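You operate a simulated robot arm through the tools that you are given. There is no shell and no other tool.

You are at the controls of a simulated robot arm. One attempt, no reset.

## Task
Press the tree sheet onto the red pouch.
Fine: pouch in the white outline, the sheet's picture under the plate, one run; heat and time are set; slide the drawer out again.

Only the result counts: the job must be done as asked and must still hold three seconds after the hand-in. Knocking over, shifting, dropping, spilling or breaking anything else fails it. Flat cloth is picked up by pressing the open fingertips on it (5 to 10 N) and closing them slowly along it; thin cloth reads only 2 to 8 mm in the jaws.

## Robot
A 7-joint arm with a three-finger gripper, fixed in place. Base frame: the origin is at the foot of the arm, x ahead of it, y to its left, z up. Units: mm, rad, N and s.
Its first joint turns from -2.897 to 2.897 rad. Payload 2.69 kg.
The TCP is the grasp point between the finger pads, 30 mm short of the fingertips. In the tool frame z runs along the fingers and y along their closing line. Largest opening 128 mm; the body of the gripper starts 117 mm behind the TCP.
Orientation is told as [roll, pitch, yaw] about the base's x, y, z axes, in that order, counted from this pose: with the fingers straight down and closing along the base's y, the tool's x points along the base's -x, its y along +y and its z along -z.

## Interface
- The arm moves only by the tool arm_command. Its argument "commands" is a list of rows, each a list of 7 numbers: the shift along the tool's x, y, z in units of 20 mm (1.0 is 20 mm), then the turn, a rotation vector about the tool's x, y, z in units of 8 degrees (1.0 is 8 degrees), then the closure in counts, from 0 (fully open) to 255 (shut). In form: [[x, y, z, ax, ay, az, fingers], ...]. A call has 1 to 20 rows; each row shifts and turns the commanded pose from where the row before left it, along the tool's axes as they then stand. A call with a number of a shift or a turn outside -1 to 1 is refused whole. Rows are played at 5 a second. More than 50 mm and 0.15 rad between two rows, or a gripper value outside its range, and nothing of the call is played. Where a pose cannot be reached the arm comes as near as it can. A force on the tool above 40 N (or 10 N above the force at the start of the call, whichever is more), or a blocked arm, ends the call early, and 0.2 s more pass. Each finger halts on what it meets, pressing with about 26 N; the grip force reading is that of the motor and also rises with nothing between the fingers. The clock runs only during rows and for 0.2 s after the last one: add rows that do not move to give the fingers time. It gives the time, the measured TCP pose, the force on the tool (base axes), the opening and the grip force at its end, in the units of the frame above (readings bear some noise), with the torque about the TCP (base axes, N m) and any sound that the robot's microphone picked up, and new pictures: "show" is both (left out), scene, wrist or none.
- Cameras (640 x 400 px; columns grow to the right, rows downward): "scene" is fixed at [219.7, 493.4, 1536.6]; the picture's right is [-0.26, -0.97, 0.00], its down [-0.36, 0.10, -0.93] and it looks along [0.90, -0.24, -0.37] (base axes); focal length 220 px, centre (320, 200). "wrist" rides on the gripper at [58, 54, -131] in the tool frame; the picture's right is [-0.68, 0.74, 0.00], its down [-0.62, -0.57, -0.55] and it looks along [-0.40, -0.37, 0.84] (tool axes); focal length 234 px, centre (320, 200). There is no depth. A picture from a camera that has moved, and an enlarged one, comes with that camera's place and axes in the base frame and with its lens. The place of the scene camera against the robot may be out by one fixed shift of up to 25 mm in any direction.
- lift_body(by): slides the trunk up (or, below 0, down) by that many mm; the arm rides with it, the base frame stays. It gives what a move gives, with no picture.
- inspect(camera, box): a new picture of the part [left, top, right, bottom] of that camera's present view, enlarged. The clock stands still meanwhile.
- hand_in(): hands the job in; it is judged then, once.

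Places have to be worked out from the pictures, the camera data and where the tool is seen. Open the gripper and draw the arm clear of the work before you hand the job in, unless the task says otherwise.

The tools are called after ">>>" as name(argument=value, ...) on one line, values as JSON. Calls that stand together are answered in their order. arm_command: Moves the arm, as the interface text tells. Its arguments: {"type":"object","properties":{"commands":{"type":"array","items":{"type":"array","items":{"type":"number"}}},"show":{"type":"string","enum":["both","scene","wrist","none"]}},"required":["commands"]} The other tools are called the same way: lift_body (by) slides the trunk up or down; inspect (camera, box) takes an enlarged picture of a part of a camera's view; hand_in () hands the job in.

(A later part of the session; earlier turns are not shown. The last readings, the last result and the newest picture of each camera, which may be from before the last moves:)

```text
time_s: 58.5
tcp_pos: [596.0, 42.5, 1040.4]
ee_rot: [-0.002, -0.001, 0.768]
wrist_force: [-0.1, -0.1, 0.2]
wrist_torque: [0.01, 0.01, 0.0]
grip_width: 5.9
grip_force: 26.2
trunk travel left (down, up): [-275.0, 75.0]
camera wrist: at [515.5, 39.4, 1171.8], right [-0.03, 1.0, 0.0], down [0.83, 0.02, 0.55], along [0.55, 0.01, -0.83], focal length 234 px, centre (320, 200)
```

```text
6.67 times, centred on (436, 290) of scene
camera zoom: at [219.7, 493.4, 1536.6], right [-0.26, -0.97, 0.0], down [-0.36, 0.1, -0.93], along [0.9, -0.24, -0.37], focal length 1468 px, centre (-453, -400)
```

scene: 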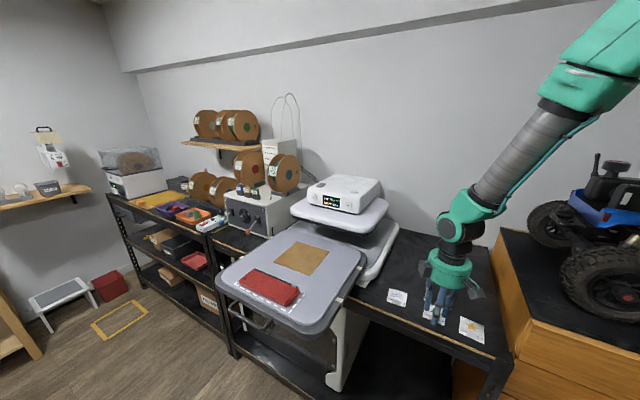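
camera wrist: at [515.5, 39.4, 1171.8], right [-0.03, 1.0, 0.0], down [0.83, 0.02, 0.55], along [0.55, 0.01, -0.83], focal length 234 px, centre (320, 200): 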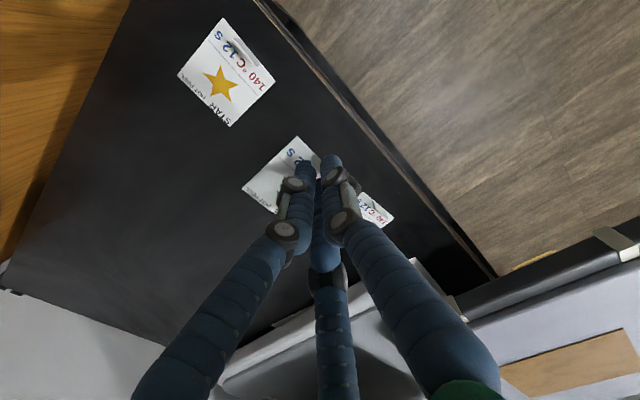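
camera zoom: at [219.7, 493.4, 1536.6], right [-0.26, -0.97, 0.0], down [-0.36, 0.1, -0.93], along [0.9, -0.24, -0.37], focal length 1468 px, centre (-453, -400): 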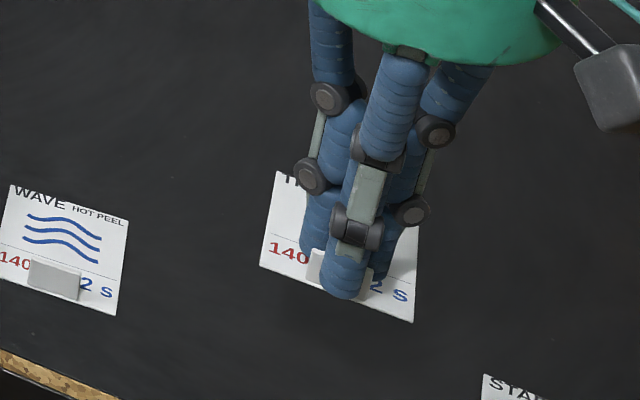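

The tree sheet hangs level from its tab, squared to the tool. Pouch now: centre ≈(746, 518), yaw 45.5°, top z≈1050. I carry the sheet up and over so that its picture is centred on the pouch, with the tab at the pouch's near edge.

>>> arm_command(commands=[[0, 0, -1, 0, 0, 0, 255], [0, 0, -1, 0, 0, 0, 255], [0, 0, -1, 0, 0, 0, 255], [0, 0, -1, 0, 0, 0, 255], [0, 0, -1, 0, 0, 0, 255], [0, 0, -1, 0, 0, -0.19, 255], [-0.95, 0.5446, 0, 0, 0, 0, 255], [-0.95, 0.5446, 0, 0, 0, 0, 255], [-0.95, 0.5446, 0, 0, 0, 0, 255], [-0.95, 0.5446, 0, 0, 0, 0, 255], [-0.95, 0.5446, 0, 0, 0, 0, 255], [-0.95, 0.5446, 0, 0, 0, 0, 255], [-0.95, 0.5446, 0, 0, 0, 0, 255], [-0.95, 0.5446, 0, 0, 0, 0, 255], [-0.95, 0.5446, 0, 0, 0, 0, 255], [-0.95, 0.5446, 0, 0, 0, 0, 255], [-0.95, 0.5446, 0, 0, 0, 0, 255], [-0.95, 0.5446, 0, 0, 0, 0, 255], [-0.95, 0.5446, 0, 0, 0, 0, 255]], show="none")

>>> arm_command(commands=[[-0.95, 0.5446, 0, 0, 0, 0, 255], [-0.95, 0.5446, 0, 0, 0, 0, 255], [-0.95, 0.5446, 0, 0, 0, 0, 255], [-0.95, 0.5446, 0, 0, 0, 0, 255], [-0.95, 0.5446, 0, 0, 0, 0, 255], [-0.95, 0.5446, 0, 0, 0, 0, 255], [-0.95, 0.5446, 0, 0, 0, 0, 255], [-0.95, 0.5446, 0, 0, 0, 0, 255], [-0.95, 0.5446, 0, 0, 0, 0, 255], [-0.95, 0.5446, 0, 0, 0, 0, 255], [-0.551, 0.316, 0, 0, 0, 0, 255], [0, 0, 0, 0, 0, 0, 255], [0, 0, 0, 0, 0, 0, 255]], show="both")

>>> inspect(camera="wrist", box=[220, 30, 444, 210])

```text
time_s: 62.5
tcp_pos: [666.4, 317.3, 1158.4]
ee_rot: [-0.003, -0.003, 0.794]
wrist_force: [0.3, 0.8, 0.4]
wrist_torque: [-0.03, 0.0, 0.0]
grip_width: 6.2
grip_force: 25.9
trunk travel left (down, up): [-275.0, 75.0]
```

```text
time_s: 65.3
tcp_pos: [727.1, 542.5, 1157.8]
ee_rot: [-0.005, -0.001, 0.793]
wrist_force: [0.2, -0.1, -0.6]
wrist_torque: [0.03, 0.04, 0.01]
grip_width: 6.1
grip_force: 25.9
trunk travel left (down, up): [-275.0, 75.0]
camera wrist: at [646.9, 536.9, 1290.5], right [-0.05, 1.0, 0.0], down [0.83, 0.04, 0.55], along [0.55, 0.03, -0.83], focal length 234 px, centre (320, 200)
```

scene: 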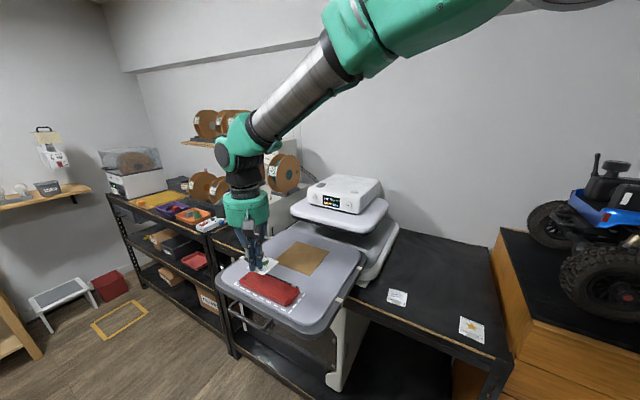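
wrist: 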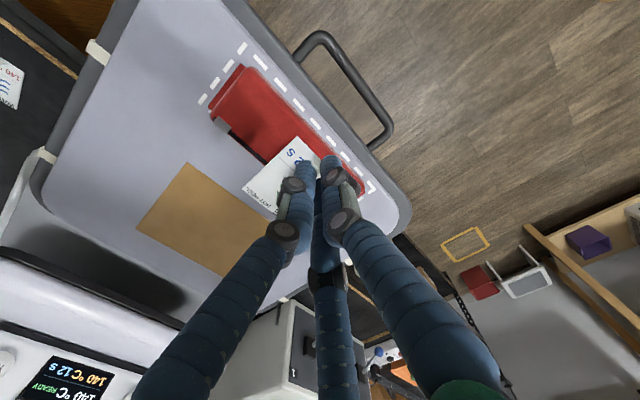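

```text
2.22 times, centred on (332, 120) of wrist
camera zoom: at [646.9, 536.9, 1290.5], right [-0.05, 1.0, 0.0], down [0.83, 0.04, 0.55], along [0.55, 0.03, -0.83], focal length 520 px, centre (293, 378)
```

zoom: 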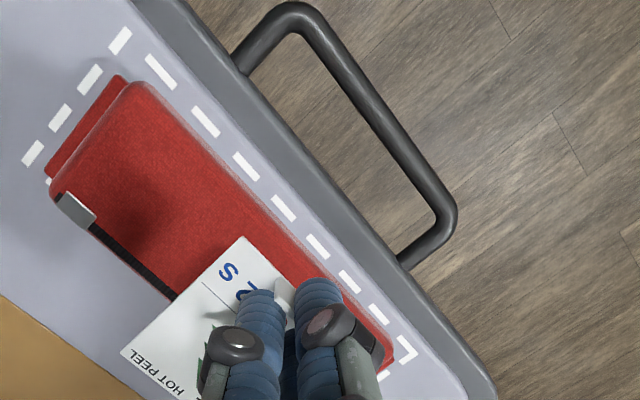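

The pouch pull re-measures within 2 mm of before, so the target holds. I lower to about 10 mm above the pouch and look again.

>>> arm_command(commands=[[0, 0, 0.64, 0, 0, 0, 255], [0, 0, 0.64, 0, 0, 0, 255], [0, 0, 0.64, 0, 0, 0, 255], [0, 0, 0.64, 0, 0, 0, 255], [0, 0, 0.5, 0, 0, 0, 255], [0, 0, 0, 0, 0, 0, 255]], show="none")

>>> inspect(camera="wrist", box=[220, 30, 444, 170])

>>> inspect(camera="scene", box=[226, 250, 314, 305])

```text
time_s: 66.7
tcp_pos: [726.3, 541.2, 1095.8]
ee_rot: [-0.003, -0.003, 0.795]
wrist_force: [0.3, 0.5, 0.1]
wrist_torque: [0.01, -0.02, -0.01]
grip_width: 5.9
grip_force: 25.9
trunk travel left (down, up): [-275.0, 75.0]
```

```text
2.86 times, centred on (332, 100) of wrist
camera zoom: at [646.6, 536.4, 1228.1], right [-0.05, 1.0, 0.0], down [0.83, 0.04, 0.55], along [0.55, 0.03, -0.83], focal length 669 px, centre (286, 486)
```

zoom: 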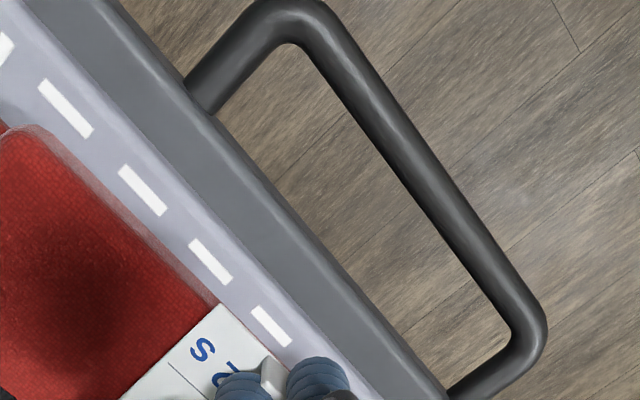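

```text
7.27 times, centred on (270, 278) of scene
camera zoom: at [219.7, 493.4, 1536.6], right [-0.26, -0.97, 0.0], down [-0.36, 0.1, -0.93], along [0.9, -0.24, -0.37], focal length 1601 px, centre (684, -364)
```

zoom: 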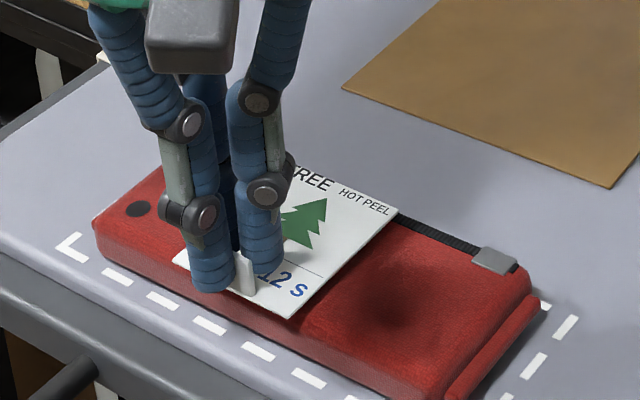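

The sheet is over the middle of the pouch, squared to it. I lower the last bit by small steps, feeling for contact.

>>> arm_command(commands=[[0, 0, 0.15, 0, 0, 0, 255], [0, 0, 0.15, 0, 0, 0, 255], [0, 0, 0.1, 0, 0, 0, 255], [0, 0, 0, 0, 0, 0, 255]], show="none")

>>> inspect(camera="scene", box=[226, 250, 314, 305])

```text
time_s: 67.7
tcp_pos: [725.9, 541.5, 1088.7]
ee_rot: [-0.004, -0.004, 0.793]
wrist_force: [-0.8, 0.2, 4.9]
wrist_torque: [-0.01, 0.01, 0.01]
grip_width: 5.8
grip_force: 26.0
trunk travel left (down, up): [-275.0, 75.0]
```

```text
7.27 times, centred on (270, 278) of scene
camera zoom: at [219.7, 493.4, 1536.6], right [-0.26, -0.97, 0.0], down [-0.36, 0.1, -0.93], along [0.9, -0.24, -0.37], focal length 1601 px, centre (684, -364)
```

zoom: 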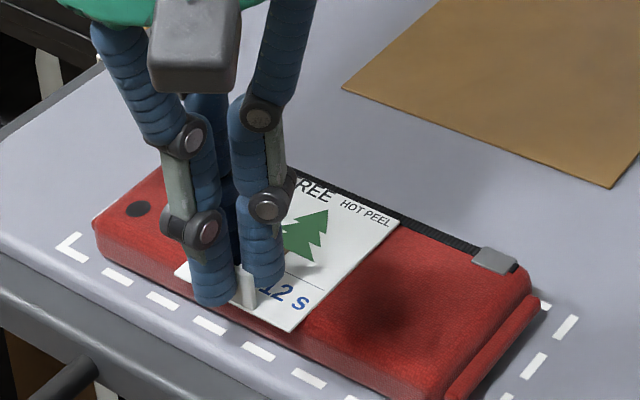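

Light contact, 5 N: the sheet is on the pouch. I open the fingers gently and lift away.

>>> arm_command(commands=[[0, 0, 0, 0, 0, 0, 248], [0, 0, 0, 0, 0, 0, 240], [0, 0, 0, 0, 0, 0, 230], [0, 0, 0, 0, 0, 0, 215], [0, 0, 0, 0, 0, 0, 195], [0, 0, 0, 0, 0, 0, 175], [0, 0, -0.2, 0, 0, 0, 175], [0, 0, -0.5, 0, 0, 0, 175], [0, 0, -0.8, 0, 0, 0, 175], [0, 0, -1, 0, 0, 0, 150], [0, 0, -1, 0, 0, 0, 100], [0, 0, -1, 0, 0, 0, 50], [0, 0, -1, 0, 0, 0, 0], [0, 0, 0, 0, 0, 0, 0], [0, 0, 0, 0, 0, 0, 0]], show="both")

>>> inspect(camera="scene", box=[226, 250, 314, 305])

>>> inspect(camera="wrist", box=[220, 30, 444, 170])

```text
time_s: 70.9
tcp_pos: [725.7, 541.0, 1199.3]
ee_rot: [-0.003, -0.003, 0.794]
wrist_force: [-0.3, -0.2, -0.2]
wrist_torque: [-0.01, -0.01, -0.01]
grip_width: 128.0
grip_force: 0.0
trunk travel left (down, up): [-275.0, 75.0]
camera wrist: at [645.4, 536.8, 1331.7], right [-0.05, 1.0, 0.0], down [0.83, 0.04, 0.55], along [0.55, 0.03, -0.83], focal length 234 px, centre (320, 200)
```

scene: 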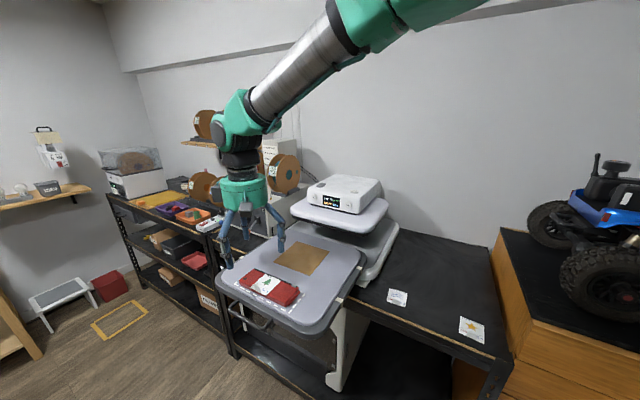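
wrist: 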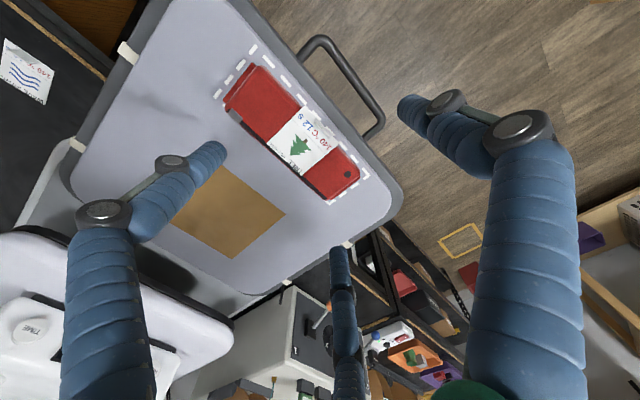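

```text
7.27 times, centred on (270, 278) of scene
camera zoom: at [219.7, 493.4, 1536.6], right [-0.26, -0.97, 0.0], down [-0.36, 0.1, -0.93], along [0.9, -0.24, -0.37], focal length 1601 px, centre (684, -364)
```

zoom: 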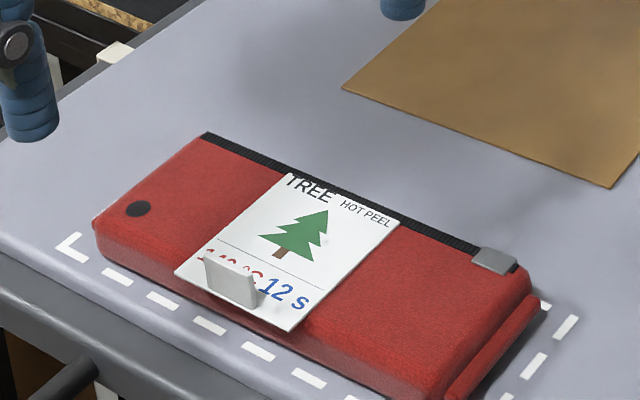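

```text
2.86 times, centred on (332, 100) of wrist
camera zoom: at [645.4, 536.8, 1331.7], right [-0.05, 1.0, 0.0], down [0.83, 0.04, 0.55], along [0.55, 0.03, -0.83], focal length 669 px, centre (286, 486)
```

zoom: 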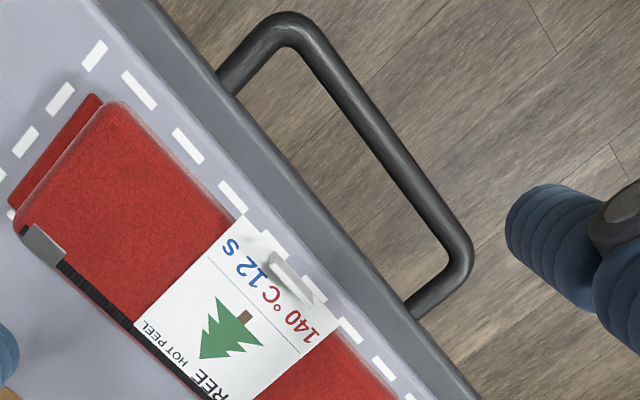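

The tree sheet lies flat and square on the pouch, picture centred, tab over the near edge. Now the drawer: its U-handle bar runs about from (638, 537) to (720, 620), z≈1015–1025. I move in front of the drawer and turn the tool to about -15°, so a single finger points towards the handle gap, and take a look.

>>> arm_command(commands=[[0.05, 0.943, 0, 0, 0, 0, 0], [0.05, 0.943, 0, 0, 0, 0, 0], [0.05, 0.943, 0, 0, 0, 0, 0], [0.05, 0.943, 0, 0, 0, 0, 0], [0.05, 0.943, 0, 0, 0, 0, 0], [0.05, 0.943, 0, 0, 0, 0, 0], [0, 0, 0, 0, 0, 0.9375, 0], [0, 0, 0, 0, 0, 0.9375, 0], [0, 0, 0, 0, 0, 0.9375, 0], [0, 0, 0, 0, 0, 0.9375, 0], [0, 0, 0, 0, 0, 0.9375, 0], [0, 0, 0, 0, 0, 0.9375, 0], [0, 0, 0, 0, 0, 0.9375, 0], [0, 0, 0, 0, 0, 0.9375, 0], [0, 0, 0, 0, 0, 0, 0], [0, 0, 0, 0, 0, 0, 0]], show="both")

>>> inspect(camera="scene", box=[210, 270, 338, 350])

```text
time_s: 74.3
tcp_pos: [642.1, 616.5, 1197.6]
ee_rot: [0.0, -0.003, -0.252]
wrist_force: [0.2, -0.2, -0.2]
wrist_torque: [0.01, 0.01, -0.04]
grip_width: 128.0
grip_force: 0.0
trunk travel left (down, up): [-275.0, 75.0]
camera wrist: at [597.1, 681.8, 1330.8], right [0.84, 0.54, 0.0], down [0.45, -0.7, 0.55], along [0.3, -0.46, -0.83], focal length 234 px, centre (320, 200)
```

scene: 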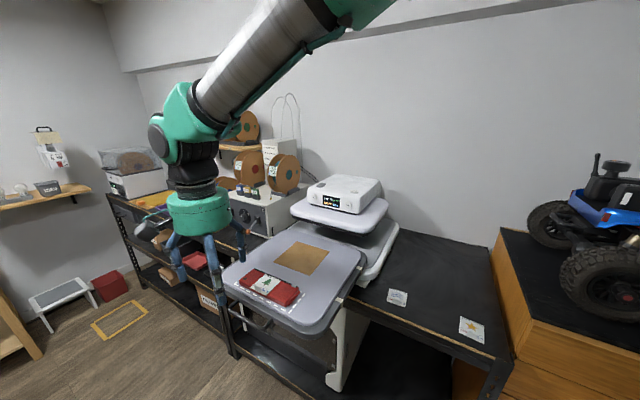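
wrist: 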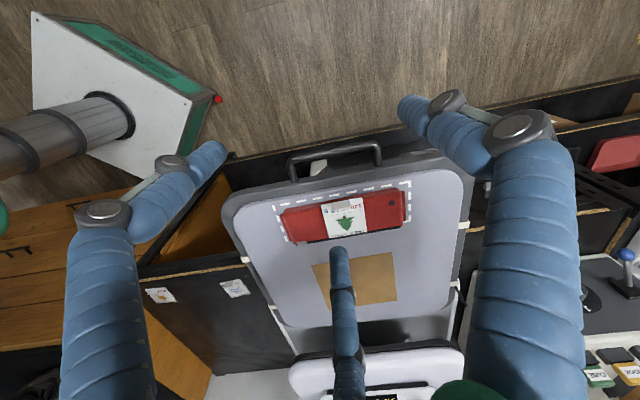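

```text
5.00 times, centred on (274, 310) of scene
camera zoom: at [219.7, 493.4, 1536.6], right [-0.26, -0.97, 0.0], down [-0.36, 0.1, -0.93], along [0.9, -0.24, -0.37], focal length 1101 px, centre (550, -350)
```

zoom: 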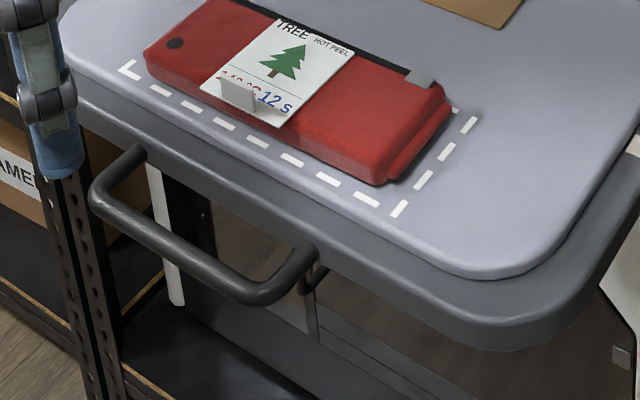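

>>> inspect(camera="wrist", box=[260, 120, 420, 220])

```text
4.00 times, centred on (340, 170) of wrist
camera zoom: at [597.1, 681.8, 1330.8], right [0.84, 0.54, 0.0], down [0.45, -0.7, 0.55], along [0.3, -0.46, -0.83], focal length 937 px, centre (240, 320)
```

zoom: 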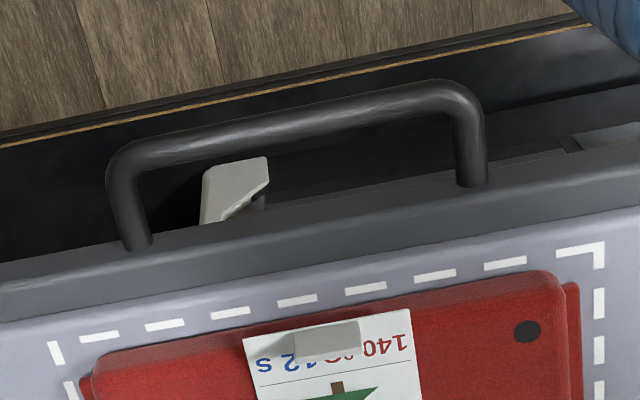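

The handle bar is at z≈997, from (638, 537) to (727, 625), with about a 20 mm gap to the drawer's rim; the single finger is 16 mm. I line that finger up over the gap's middle and lower to just above the rim for a visual check.

>>> arm_command(commands=[[0.015, 0.317, 0, 0, 0, 0, 0], [0, 0, 0.958, 0, 0, 0, 0], [0, 0, 0.958, 0, 0, 0, 0], [0, 0, 0.958, 0, 0, 0, 0], [0, 0, 0.958, 0, 0, 0, 0], [0, 0, 0.958, 0, 0, 0, 0], [0, 0, 0.958, 0, 0, 0, 0], [0, 0, 0, 0, 0, 0, 0], [0, 0, 0, 0, 0, 0, 0]], show="wrist")

>>> inspect(camera="wrist", box=[240, 160, 432, 280])

>>> inspect(camera="scene", box=[210, 250, 306, 330])

```text
time_s: 76.3
tcp_pos: [643.4, 621.6, 1081.8]
ee_rot: [0.0, -0.002, -0.252]
wrist_force: [-0.3, -0.7, 0.5]
wrist_torque: [-0.01, -0.01, 0.03]
grip_width: 128.1
grip_force: 0.1
trunk travel left (down, up): [-275.0, 75.0]
camera wrist: at [599.7, 688.3, 1215.8], right [0.84, 0.54, 0.0], down [0.45, -0.7, 0.55], along [0.3, -0.46, -0.83], focal length 234 px, centre (320, 200)
```

wrist: 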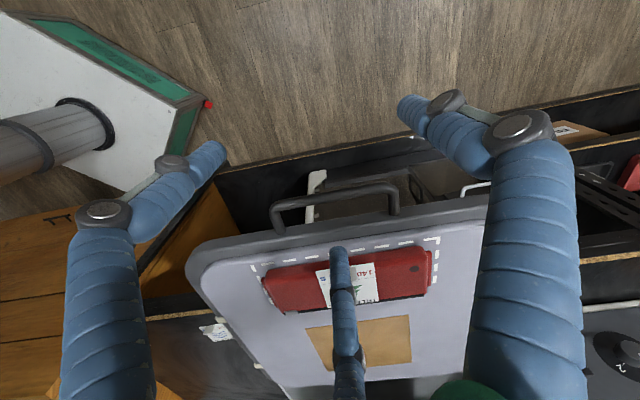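

```text
3.33 times, centred on (336, 220) of wrist
camera zoom: at [599.7, 688.3, 1215.8], right [0.84, 0.54, 0.0], down [0.45, -0.7, 0.55], along [0.3, -0.46, -0.83], focal length 781 px, centre (267, 133)
```

zoom: 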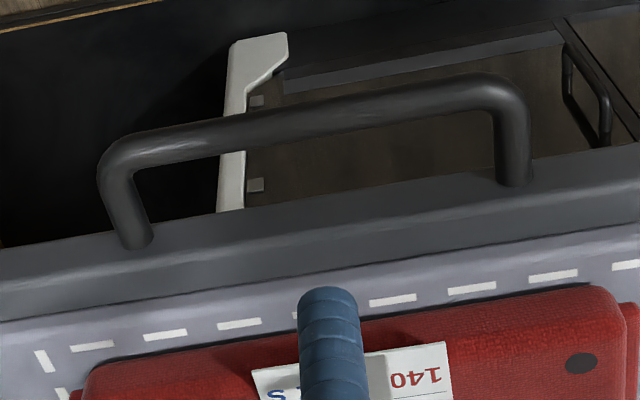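

```text
5.00 times, centred on (258, 290) of scene
camera zoom: at [219.7, 493.4, 1536.6], right [-0.26, -0.97, 0.0], down [-0.36, 0.1, -0.93], along [0.9, -0.24, -0.37], focal length 1101 px, centre (630, -250)
```

zoom: 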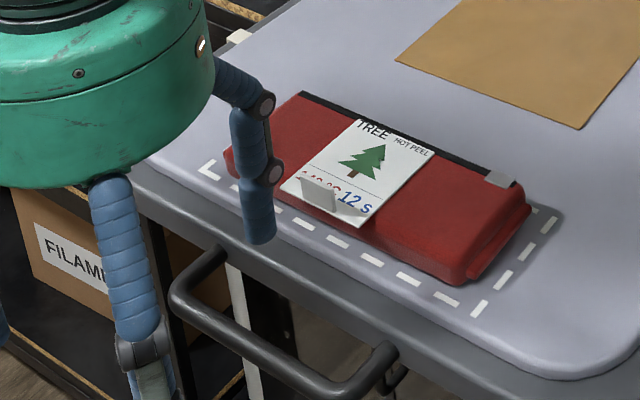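

The gap is really about 25 mm (rim face e2≈-60, bar inner face ≈-86) and the finger tip is at ≈-70; I shift 3 mm outward and lower it part-way into the gap.

>>> arm_command(commands=[[0.13, 0.075, 0, 0, 0, 0, 0], [0, 0, 0.4, 0, 0, 0, 0], [0, 0, 0.4, 0, 0, 0, 0], [0, 0, 0.4, 0, 0, 0, 0], [0, 0, 0.4, 0, 0, 0, 0], [0, 0, 0, 0, 0, 0, 0]], show="none")

>>> inspect(camera="wrist", box=[240, 180, 432, 300])

>>> inspect(camera="scene", box=[222, 270, 302, 330])

```text
time_s: 77.7
tcp_pos: [640.5, 625.7, 1051.2]
ee_rot: [0.0, -0.003, -0.251]
wrist_force: [-0.1, 0.0, -0.2]
wrist_torque: [-0.02, 0.0, -0.01]
grip_width: 127.9
grip_force: 0.1
trunk travel left (down, up): [-275.0, 75.0]
```

```text
3.33 times, centred on (336, 240) of wrist
camera zoom: at [596.2, 690.6, 1183.7], right [0.84, 0.54, 0.0], down [0.45, -0.7, 0.55], along [0.3, -0.46, -0.83], focal length 781 px, centre (267, 67)
```

zoom: 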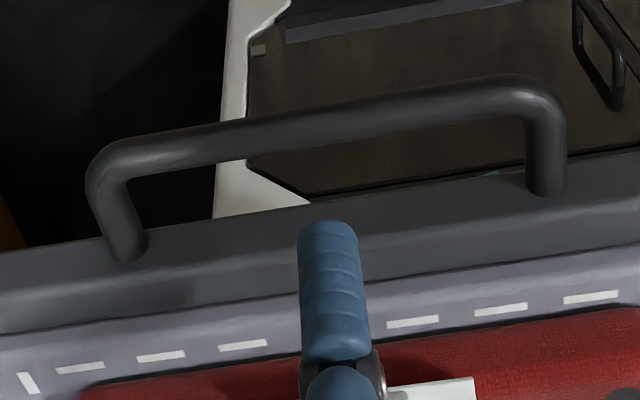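

```text
6.67 times, centred on (262, 300) of scene
camera zoom: at [219.7, 493.4, 1536.6], right [-0.26, -0.97, 0.0], down [-0.36, 0.1, -0.93], along [0.9, -0.24, -0.37], focal length 1468 px, centre (707, -467)
```

zoom: 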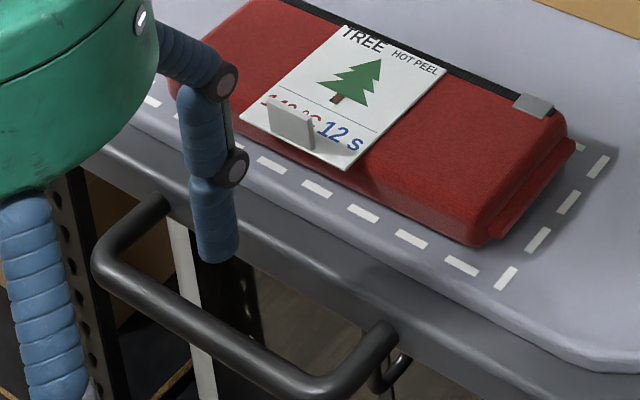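

The tip is inside the gap, in front of the rim, with no contact force. I lower it below the bar level.

>>> arm_command(commands=[[0, 0, 0.3, 0, 0, 0, 0], [0, 0, 0.3, 0, 0, 0, 0], [0, 0, 0.3, 0, 0, 0, 0], [0, 0, 0.3, 0, 0, 0, 0], [0, 0, 0.3, 0, 0, 0, 0], [0, 0, 0.3, 0, 0, 0, 0], [0, 0, 0, 0, 0, 0, 0]], show="none")

>>> inspect(camera="wrist", box=[240, 180, 432, 300])

>>> inspect(camera="scene", box=[222, 270, 302, 330])

```text
time_s: 79.3
tcp_pos: [643.4, 624.5, 1020.9]
ee_rot: [0.007, -0.009, -0.252]
wrist_force: [17.0, -13.9, 34.6]
wrist_torque: [-1.56, -1.58, -0.09]
grip_width: 129.8
grip_force: 0.0
trunk travel left (down, up): [-275.0, 75.0]
```

```text
3.33 times, centred on (336, 240) of wrist
camera zoom: at [599.9, 689.7, 1153.8], right [0.84, 0.54, 0.01], down [0.45, -0.7, 0.55], along [0.31, -0.46, -0.84], focal length 781 px, centre (267, 67)
```

zoom: 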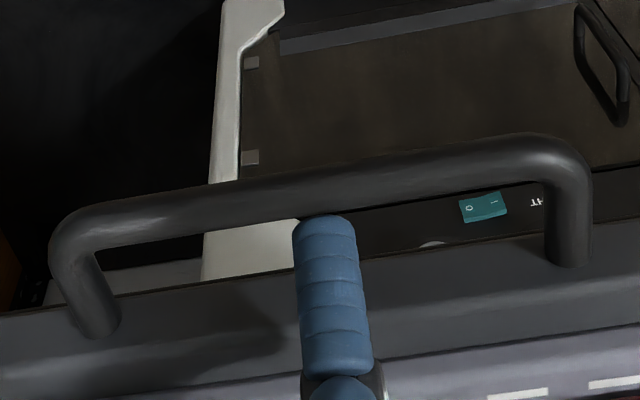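

```text
6.67 times, centred on (262, 300) of scene
camera zoom: at [219.7, 493.4, 1536.6], right [-0.26, -0.97, 0.0], down [-0.36, 0.1, -0.93], along [0.9, -0.24, -0.37], focal length 1468 px, centre (707, -467)
```

zoom: 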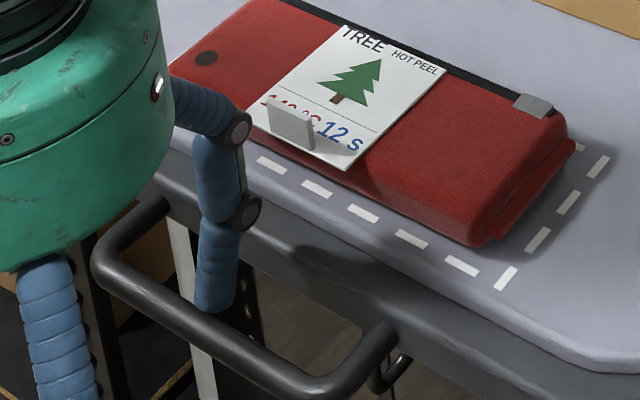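

The tip met the inner top of the bar (pushed inward and up, 35 N). I rise 10 mm, shift 5 mm towards the rim, and lower again gently.

>>> arm_command(commands=[[0, 0, -0.5, 0, 0, 0, 0], [-0.21, -0.13, 0, 0, 0, 0, 0], [0, 0, 0.25, 0, 0, 0, 0], [0, 0, 0.25, 0, 0, 0, 0], [0, 0, 0, 0, 0, 0, 0]], show="none")

>>> inspect(camera="wrist", box=[240, 180, 432, 300])

```text
time_s: 80.5
tcp_pos: [645.2, 620.1, 1017.2]
ee_rot: [0.004, -0.005, -0.252]
wrist_force: [9.0, -17.2, 25.1]
wrist_torque: [-1.18, -1.03, -0.54]
grip_width: 128.9
grip_force: 0.1
trunk travel left (down, up): [-275.0, 75.0]
```

```text
3.33 times, centred on (336, 240) of wrist
camera zoom: at [601.1, 685.3, 1150.9], right [0.84, 0.54, 0.01], down [0.45, -0.7, 0.55], along [0.3, -0.46, -0.83], focal length 781 px, centre (267, 67)
```

zoom: 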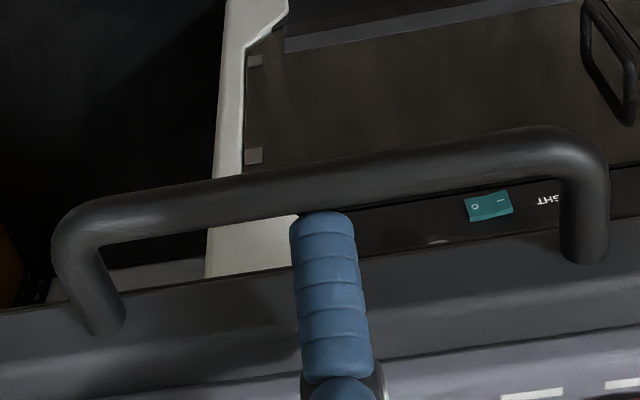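

Still touching the bar. I raise again and shift another 5 mm towards the rim before lowering.

>>> arm_command(commands=[[0, 0, -0.6, 0, 0, 0, 0], [-0.21, -0.13, 0, 0, 0, 0, 0], [0, 0, 0.15, 0, 0, 0, 0], [0, 0, 0.15, 0, 0, 0, 0], [0, 0, 0.15, 0, 0, 0, 0], [0, 0, 0, 0, 0, 0, 0]], show="none")

>>> inspect(camera="scene", box=[222, 270, 302, 330])

```text
time_s: 81.9
tcp_pos: [646.3, 617.2, 1019.1]
ee_rot: [0.0, -0.004, -0.252]
wrist_force: [0.0, 0.4, -0.8]
wrist_torque: [0.01, -0.01, 0.03]
grip_width: 128.2
grip_force: 0.0
trunk travel left (down, up): [-275.0, 75.0]
```

```text
6.67 times, centred on (262, 300) of scene
camera zoom: at [219.7, 493.4, 1536.6], right [-0.26, -0.97, 0.0], down [-0.36, 0.1, -0.93], along [0.9, -0.24, -0.37], focal length 1468 px, centre (707, -467)
```

zoom: 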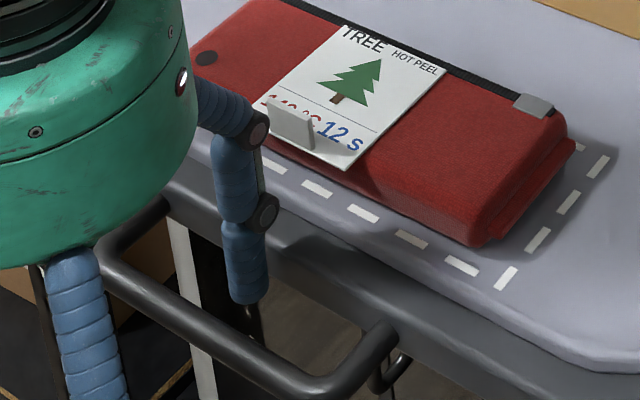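

Free now: the finger hangs in the gap with no force. I lower another 7 mm so the hook overlaps the bar fully.

>>> arm_command(commands=[[0, 0, 0.15, 0, 0, 0, 0], [0, 0, 0.2, 0, 0, 0, 0], [0, 0, 0, 0, 0, 0, 0]], show="none")

>>> inspect(camera="scene", box=[222, 270, 302, 330])

>>> inspect(camera="wrist", box=[240, 180, 432, 300])

```text
time_s: 82.7
tcp_pos: [648.1, 619.2, 1011.0]
ee_rot: [0.0, -0.003, -0.254]
wrist_force: [0.2, 0.3, 0.3]
wrist_torque: [0.01, 0.05, 0.02]
grip_width: 128.0
grip_force: 0.1
trunk travel left (down, up): [-275.0, 75.0]
```

```text
6.67 times, centred on (262, 300) of scene
camera zoom: at [219.7, 493.4, 1536.6], right [-0.26, -0.97, 0.0], down [-0.36, 0.1, -0.93], along [0.9, -0.24, -0.37], focal length 1468 px, centre (707, -467)
```

zoom: 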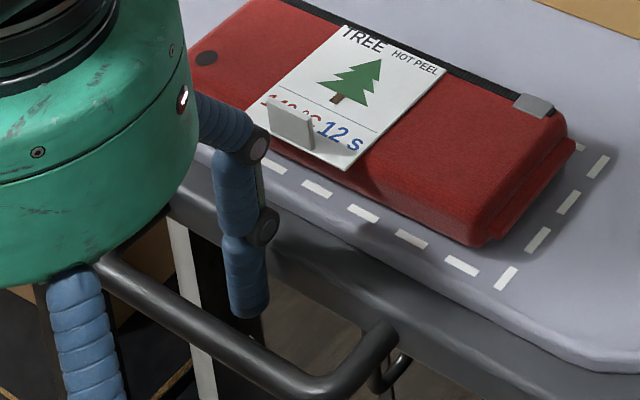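

```text
3.33 times, centred on (336, 240) of wrist
camera zoom: at [603.4, 683.2, 1143.3], right [0.84, 0.54, 0.0], down [0.45, -0.7, 0.55], along [0.3, -0.46, -0.83], focal length 781 px, centre (267, 67)
```

zoom: 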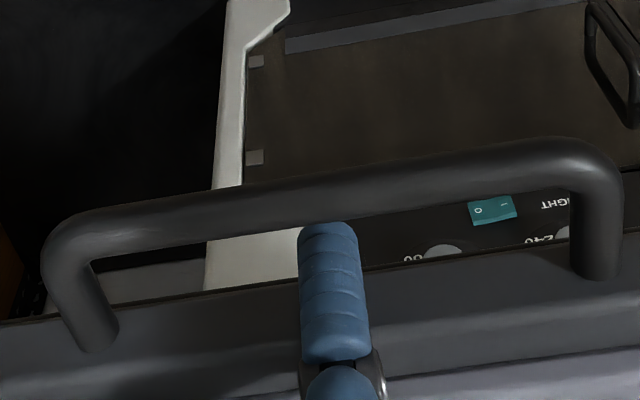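

The finger is in the gap without contact. I push gently along the drawer's direction, a first 25 mm, watching the force.

>>> arm_command(commands=[[-0.17, -0.1, 0, 0, 0, 0, 0], [-0.21, -0.127, 0, 0, 0, 0, 0], [-0.21, -0.127, 0, 0, 0, 0, 0], [-0.21, -0.127, 0, 0, 0, 0, 0], [-0.21, -0.127, 0, 0, 0, 0, 0], [0, 0, 0, 0, 0, 0, 0]], show="none")

>>> inspect(camera="scene", box=[222, 260, 318, 320])

```text
time_s: 84.1
tcp_pos: [663.8, 599.3, 1010.6]
ee_rot: [0.001, -0.002, -0.254]
wrist_force: [-2.0, 0.8, 1.1]
wrist_torque: [-0.04, -0.06, -0.02]
grip_width: 128.4
grip_force: 0.0
trunk travel left (down, up): [-275.0, 75.0]
```

```text
6.67 times, centred on (270, 290) of scene
camera zoom: at [219.7, 493.4, 1536.6], right [-0.26, -0.97, 0.0], down [-0.36, 0.1, -0.93], along [0.9, -0.24, -0.37], focal length 1468 px, centre (653, -400)
```

zoom: 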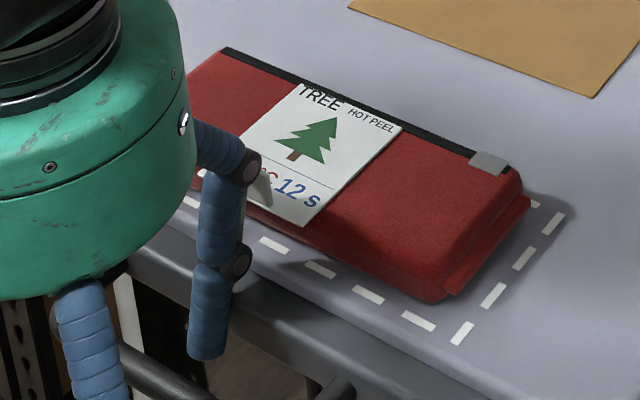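

The drawer began to move with only 2 N, but the finger's upper knuckle seems close to the sheet's tab; I check this closely before going on.

>>> inspect(camera="scene", box=[244, 272, 276, 302])

>>> inspect(camera="wrist", box=[240, 200, 480, 350])

```text
13.33 times, centred on (260, 287) of scene
camera zoom: at [219.7, 493.4, 1536.6], right [-0.26, -0.97, 0.0], down [-0.36, 0.1, -0.93], along [0.9, -0.24, -0.37], focal length 2935 px, centre (1120, -960)
```

zoom: 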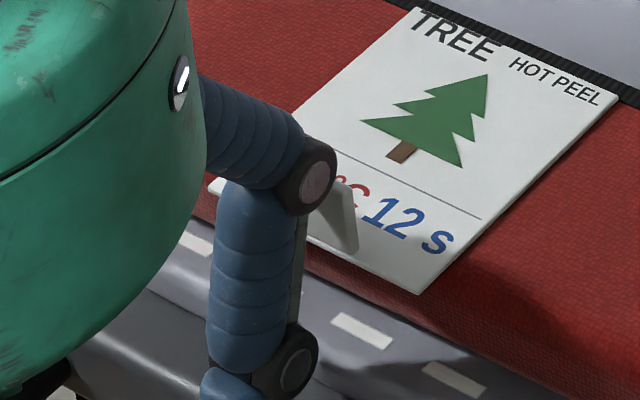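

```text
2.67 times, centred on (360, 275) of wrist
camera zoom: at [619.8, 666.4, 1144.1], right [0.84, 0.54, 0.0], down [0.45, -0.7, 0.55], along [0.3, -0.46, -0.83], focal length 624 px, centre (213, 0)
```

zoom: 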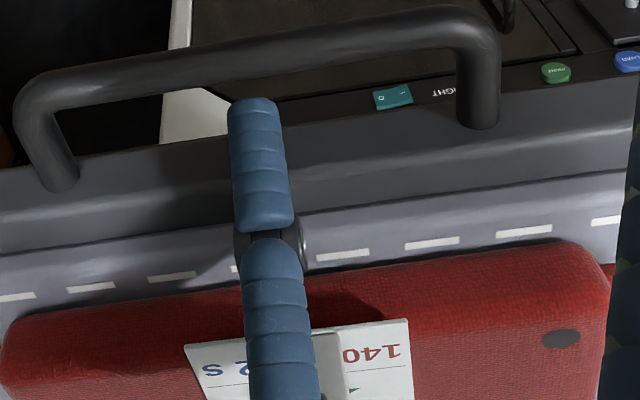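

By my estimate the knuckle (radius ≈89, z≈1068) still clears the tab by about 10 mm and the sheet is undisturbed. I continue pushing steadily for 100 mm and re-check.

>>> arm_command(commands=[[-0.25, -0.15, 0, 0, 0, 0, 0], [-0.34, -0.203, 0, 0, 0, 0, 0], [-0.43, -0.2545, 0, 0, 0, 0, 0], [-0.43, -0.2545, 0, 0, 0, 0, 0], [-0.43, -0.2545, 0, 0, 0, 0, 0], [-0.43, -0.2545, 0, 0, 0, 0, 0], [-0.43, -0.2545, 0, 0, 0, 0, 0], [-0.43, -0.2545, 0, 0, 0, 0, 0], [-0.43, -0.2545, 0, 0, 0, 0, 0], [-0.34, -0.203, 0, 0, 0, 0, 0], [-0.25, -0.15, 0, 0, 0, 0, 0], [-0.12, -0.07, 0, 0, 0, 0, 0], [0, 0, 0, 0, 0, 0, 0]], show="both")

>>> inspect(camera="scene", box=[240, 220, 368, 300])

```text
time_s: 86.9
tcp_pos: [735.9, 530.1, 1010.8]
ee_rot: [0.0, -0.004, -0.251]
wrist_force: [-0.6, 2.0, 1.7]
wrist_torque: [-0.08, -0.06, 0.02]
grip_width: 127.8
grip_force: 0.1
trunk travel left (down, up): [-275.0, 75.0]
camera wrist: at [691.6, 595.9, 1143.9], right [0.84, 0.54, 0.0], down [0.45, -0.7, 0.55], along [0.3, -0.46, -0.83], focal length 234 px, centre (320, 200)
```

scene: 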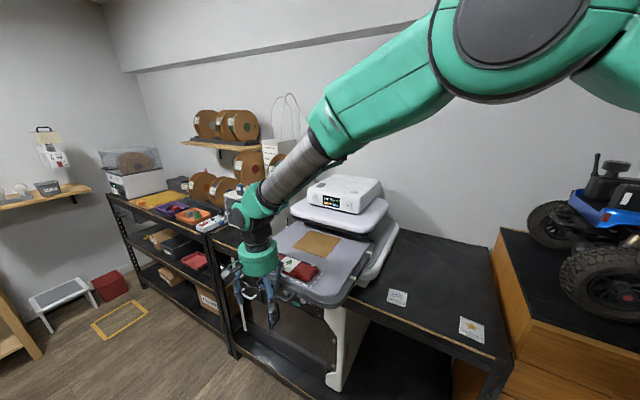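
wrist: 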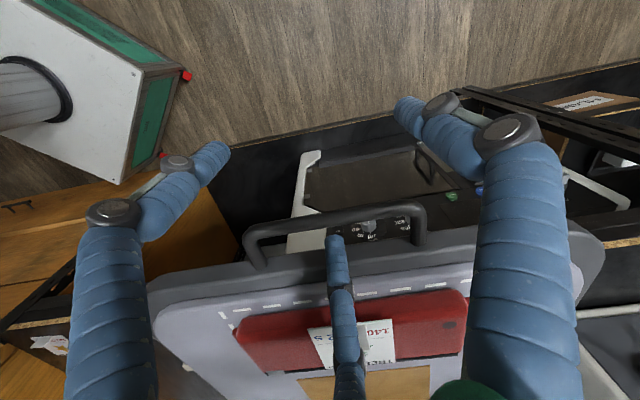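

```text
5.00 times, centred on (304, 260) of scene
camera zoom: at [219.7, 493.4, 1536.6], right [-0.26, -0.97, 0.0], down [-0.36, 0.1, -0.93], along [0.9, -0.24, -0.37], focal length 1101 px, centre (400, -100)
```

zoom: 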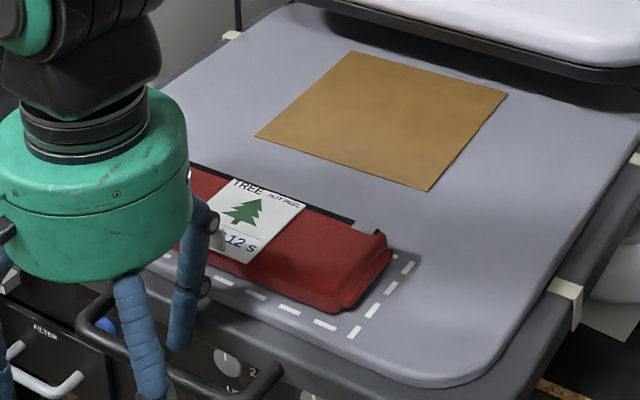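

The drawer runs smoothly at 2 N and the sheet has not moved. Before going on I check what stands ahead of the other fingers under the drawer (a white leg and a cabinet).

>>> inspect(camera="wrist", box=[200, 120, 520, 320])

>>> inspect(camera="scene", box=[220, 250, 412, 400])

```text
2.00 times, centred on (360, 220) of wrist
camera zoom: at [691.6, 595.9, 1143.9], right [0.84, 0.54, 0.0], down [0.45, -0.7, 0.55], along [0.3, -0.46, -0.83], focal length 468 px, centre (240, 160)
```

zoom: 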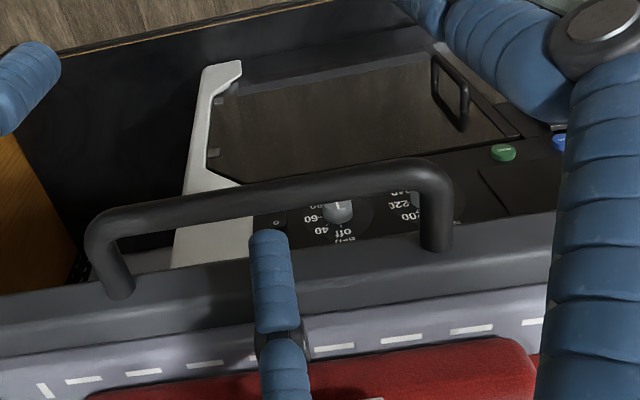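

```text
2.67 times, centred on (316, 325) of scene
camera zoom: at [219.7, 493.4, 1536.6], right [-0.26, -0.97, 0.0], down [-0.36, 0.1, -0.93], along [0.9, -0.24, -0.37], focal length 587 px, centre (331, -133)
```

zoom: 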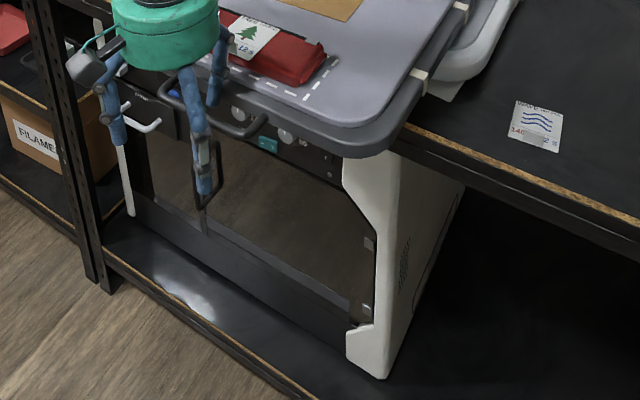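

It is a cabinet standing back beneath the press, well below the fingertips' level (tips z≈980), so the way is clear. I push on another 110 mm.

>>> arm_command(commands=[[-0.25, -0.15, 0, 0, 0, 0, 0], [-0.34, -0.203, 0, 0, 0, 0, 0], [-0.43, -0.2545, 0, 0, 0, 0, 0], [-0.43, -0.2545, 0, 0, 0, 0, 0], [-0.43, -0.2545, 0, 0, 0, 0, 0], [-0.43, -0.2545, 0, 0, 0, 0, 0], [-0.43, -0.2545, 0, 0, 0, 0, 0], [-0.43, -0.2545, 0, 0, 0, 0, 0], [-0.43, -0.2545, 0, 0, 0, 0, 0], [-0.43, -0.2545, 0, 0, 0, 0, 0], [-0.34, -0.203, 0, 0, 0, 0, 0], [-0.25, -0.15, 0, 0, 0, 0, 0], [-0.12, -0.07, 0, 0, 0, 0, 0], [0, 0, 0, 0, 0, 0, 0]], show="both")

>>> inspect(camera="scene", box=[260, 190, 388, 280])

```text
time_s: 89.9
tcp_pos: [813.0, 451.6, 1011.7]
ee_rot: [0.002, -0.004, -0.252]
wrist_force: [-2.5, 0.4, 0.8]
wrist_torque: [-0.05, -0.04, -0.05]
grip_width: 127.8
grip_force: 0.0
trunk travel left (down, up): [-275.0, 75.0]
camera wrist: at [769.2, 516.6, 1144.3], right [0.84, 0.54, 0.0], down [0.45, -0.7, 0.55], along [0.3, -0.46, -0.83], focal length 234 px, centre (320, 200)
```

scene: 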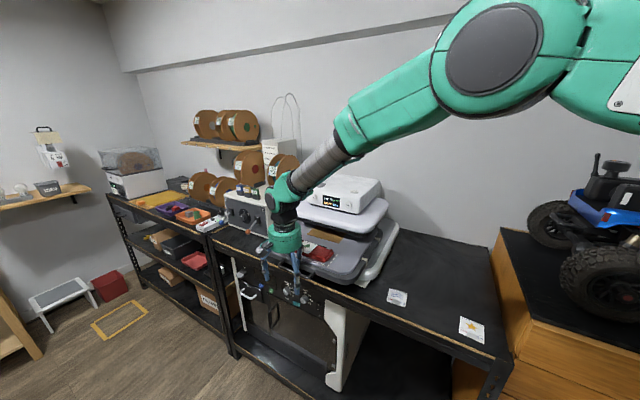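
wrist: 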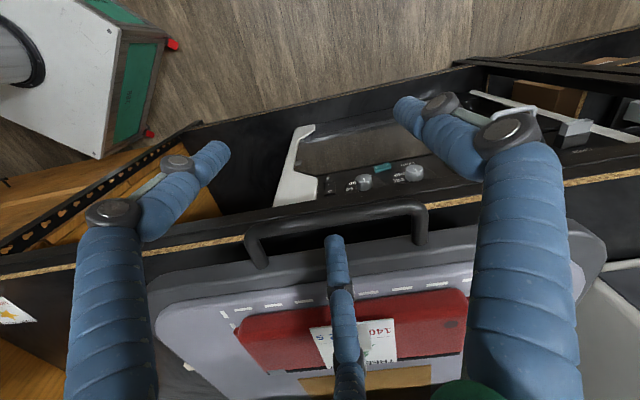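

```text
4.44 times, centred on (324, 235) of scene
camera zoom: at [219.7, 493.4, 1536.6], right [-0.26, -0.97, 0.0], down [-0.36, 0.1, -0.93], along [0.9, -0.24, -0.37], focal length 978 px, centre (302, 44)
```

zoom: 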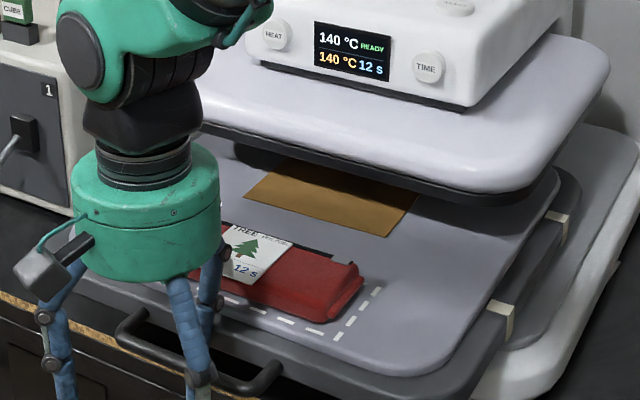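

All good: 2–3 N, sheet still square. I push another ~80 mm, more slowly towards the end.

>>> arm_command(commands=[[-0.25, -0.15, 0, 0, 0, 0, 0], [-0.34, -0.203, 0, 0, 0, 0, 0], [-0.43, -0.2545, 0, 0, 0, 0, 0], [-0.43, -0.2545, 0, 0, 0, 0, 0], [-0.43, -0.2545, 0, 0, 0, 0, 0], [-0.43, -0.2545, 0, 0, 0, 0, 0], [-0.43, -0.2545, 0, 0, 0, 0, 0], [-0.34, -0.203, 0, 0, 0, 0, 0], [-0.25, -0.15, 0, 0, 0, 0, 0], [-0.12, -0.07, 0, 0, 0, 0, 0], [0, 0, 0, 0, 0, 0, 0]], show="both")

>>> inspect(camera="scene", box=[260, 180, 404, 270])

>>> inspect(camera="wrist", box=[200, 150, 520, 350])

```text
time_s: 92.3
tcp_pos: [869.0, 394.5, 1012.7]
ee_rot: [0.0, -0.006, -0.254]
wrist_force: [-1.6, 2.1, 2.0]
wrist_torque: [-0.07, -0.09, 0.01]
grip_width: 128.1
grip_force: 0.0
trunk travel left (down, up): [-275.0, 75.0]
camera wrist: at [825.4, 460.0, 1145.0], right [0.84, 0.54, 0.0], down [0.45, -0.7, 0.55], along [0.3, -0.46, -0.83], focal length 234 px, centre (320, 200)
```

scene: 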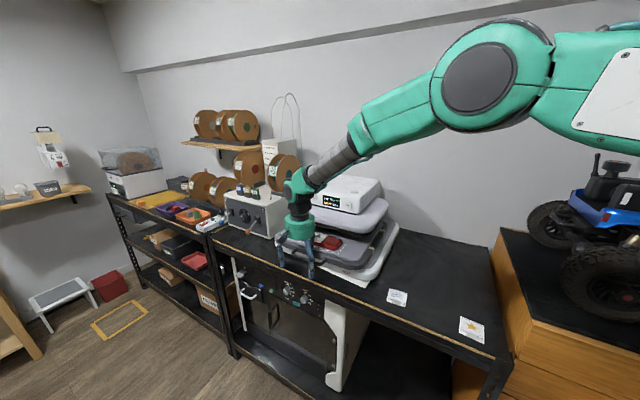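
wrist: 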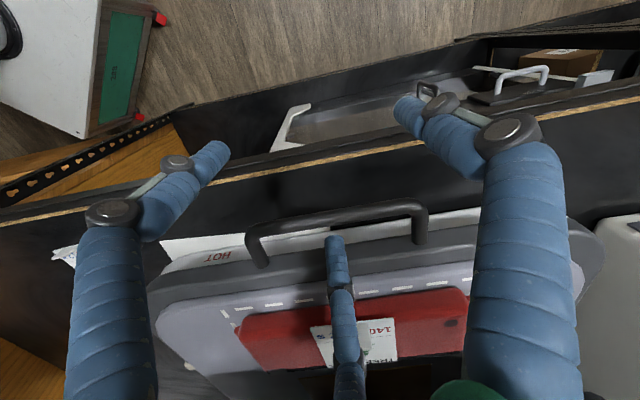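

```text
4.44 times, centred on (332, 225) of scene
camera zoom: at [219.7, 493.4, 1536.6], right [-0.26, -0.97, 0.0], down [-0.36, 0.1, -0.93], along [0.9, -0.24, -0.37], focal length 978 px, centre (267, 89)
```

zoom: 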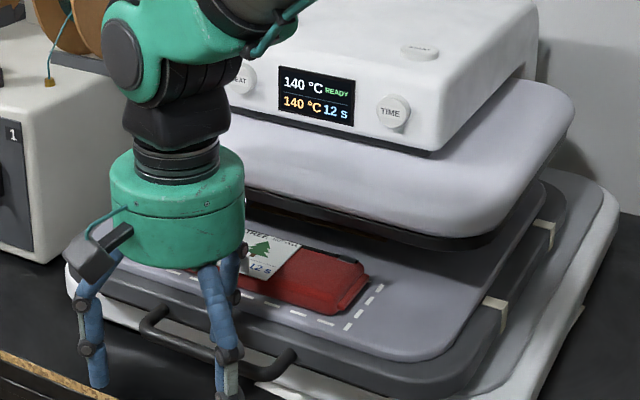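

```text
2.00 times, centred on (360, 250) of wrist
camera zoom: at [825.4, 460.0, 1145.0], right [0.84, 0.54, 0.0], down [0.45, -0.7, 0.55], along [0.3, -0.46, -0.83], focal length 468 px, centre (240, 100)
```

zoom: 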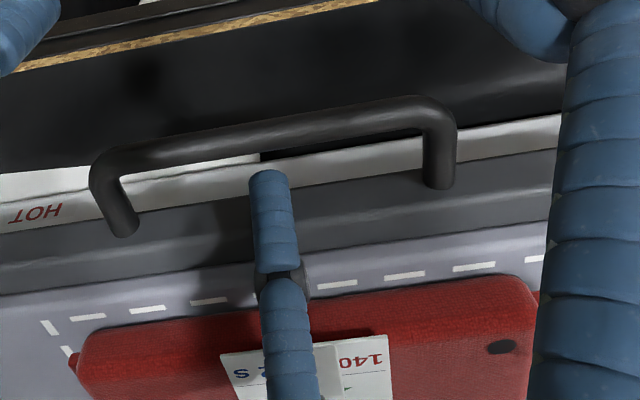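

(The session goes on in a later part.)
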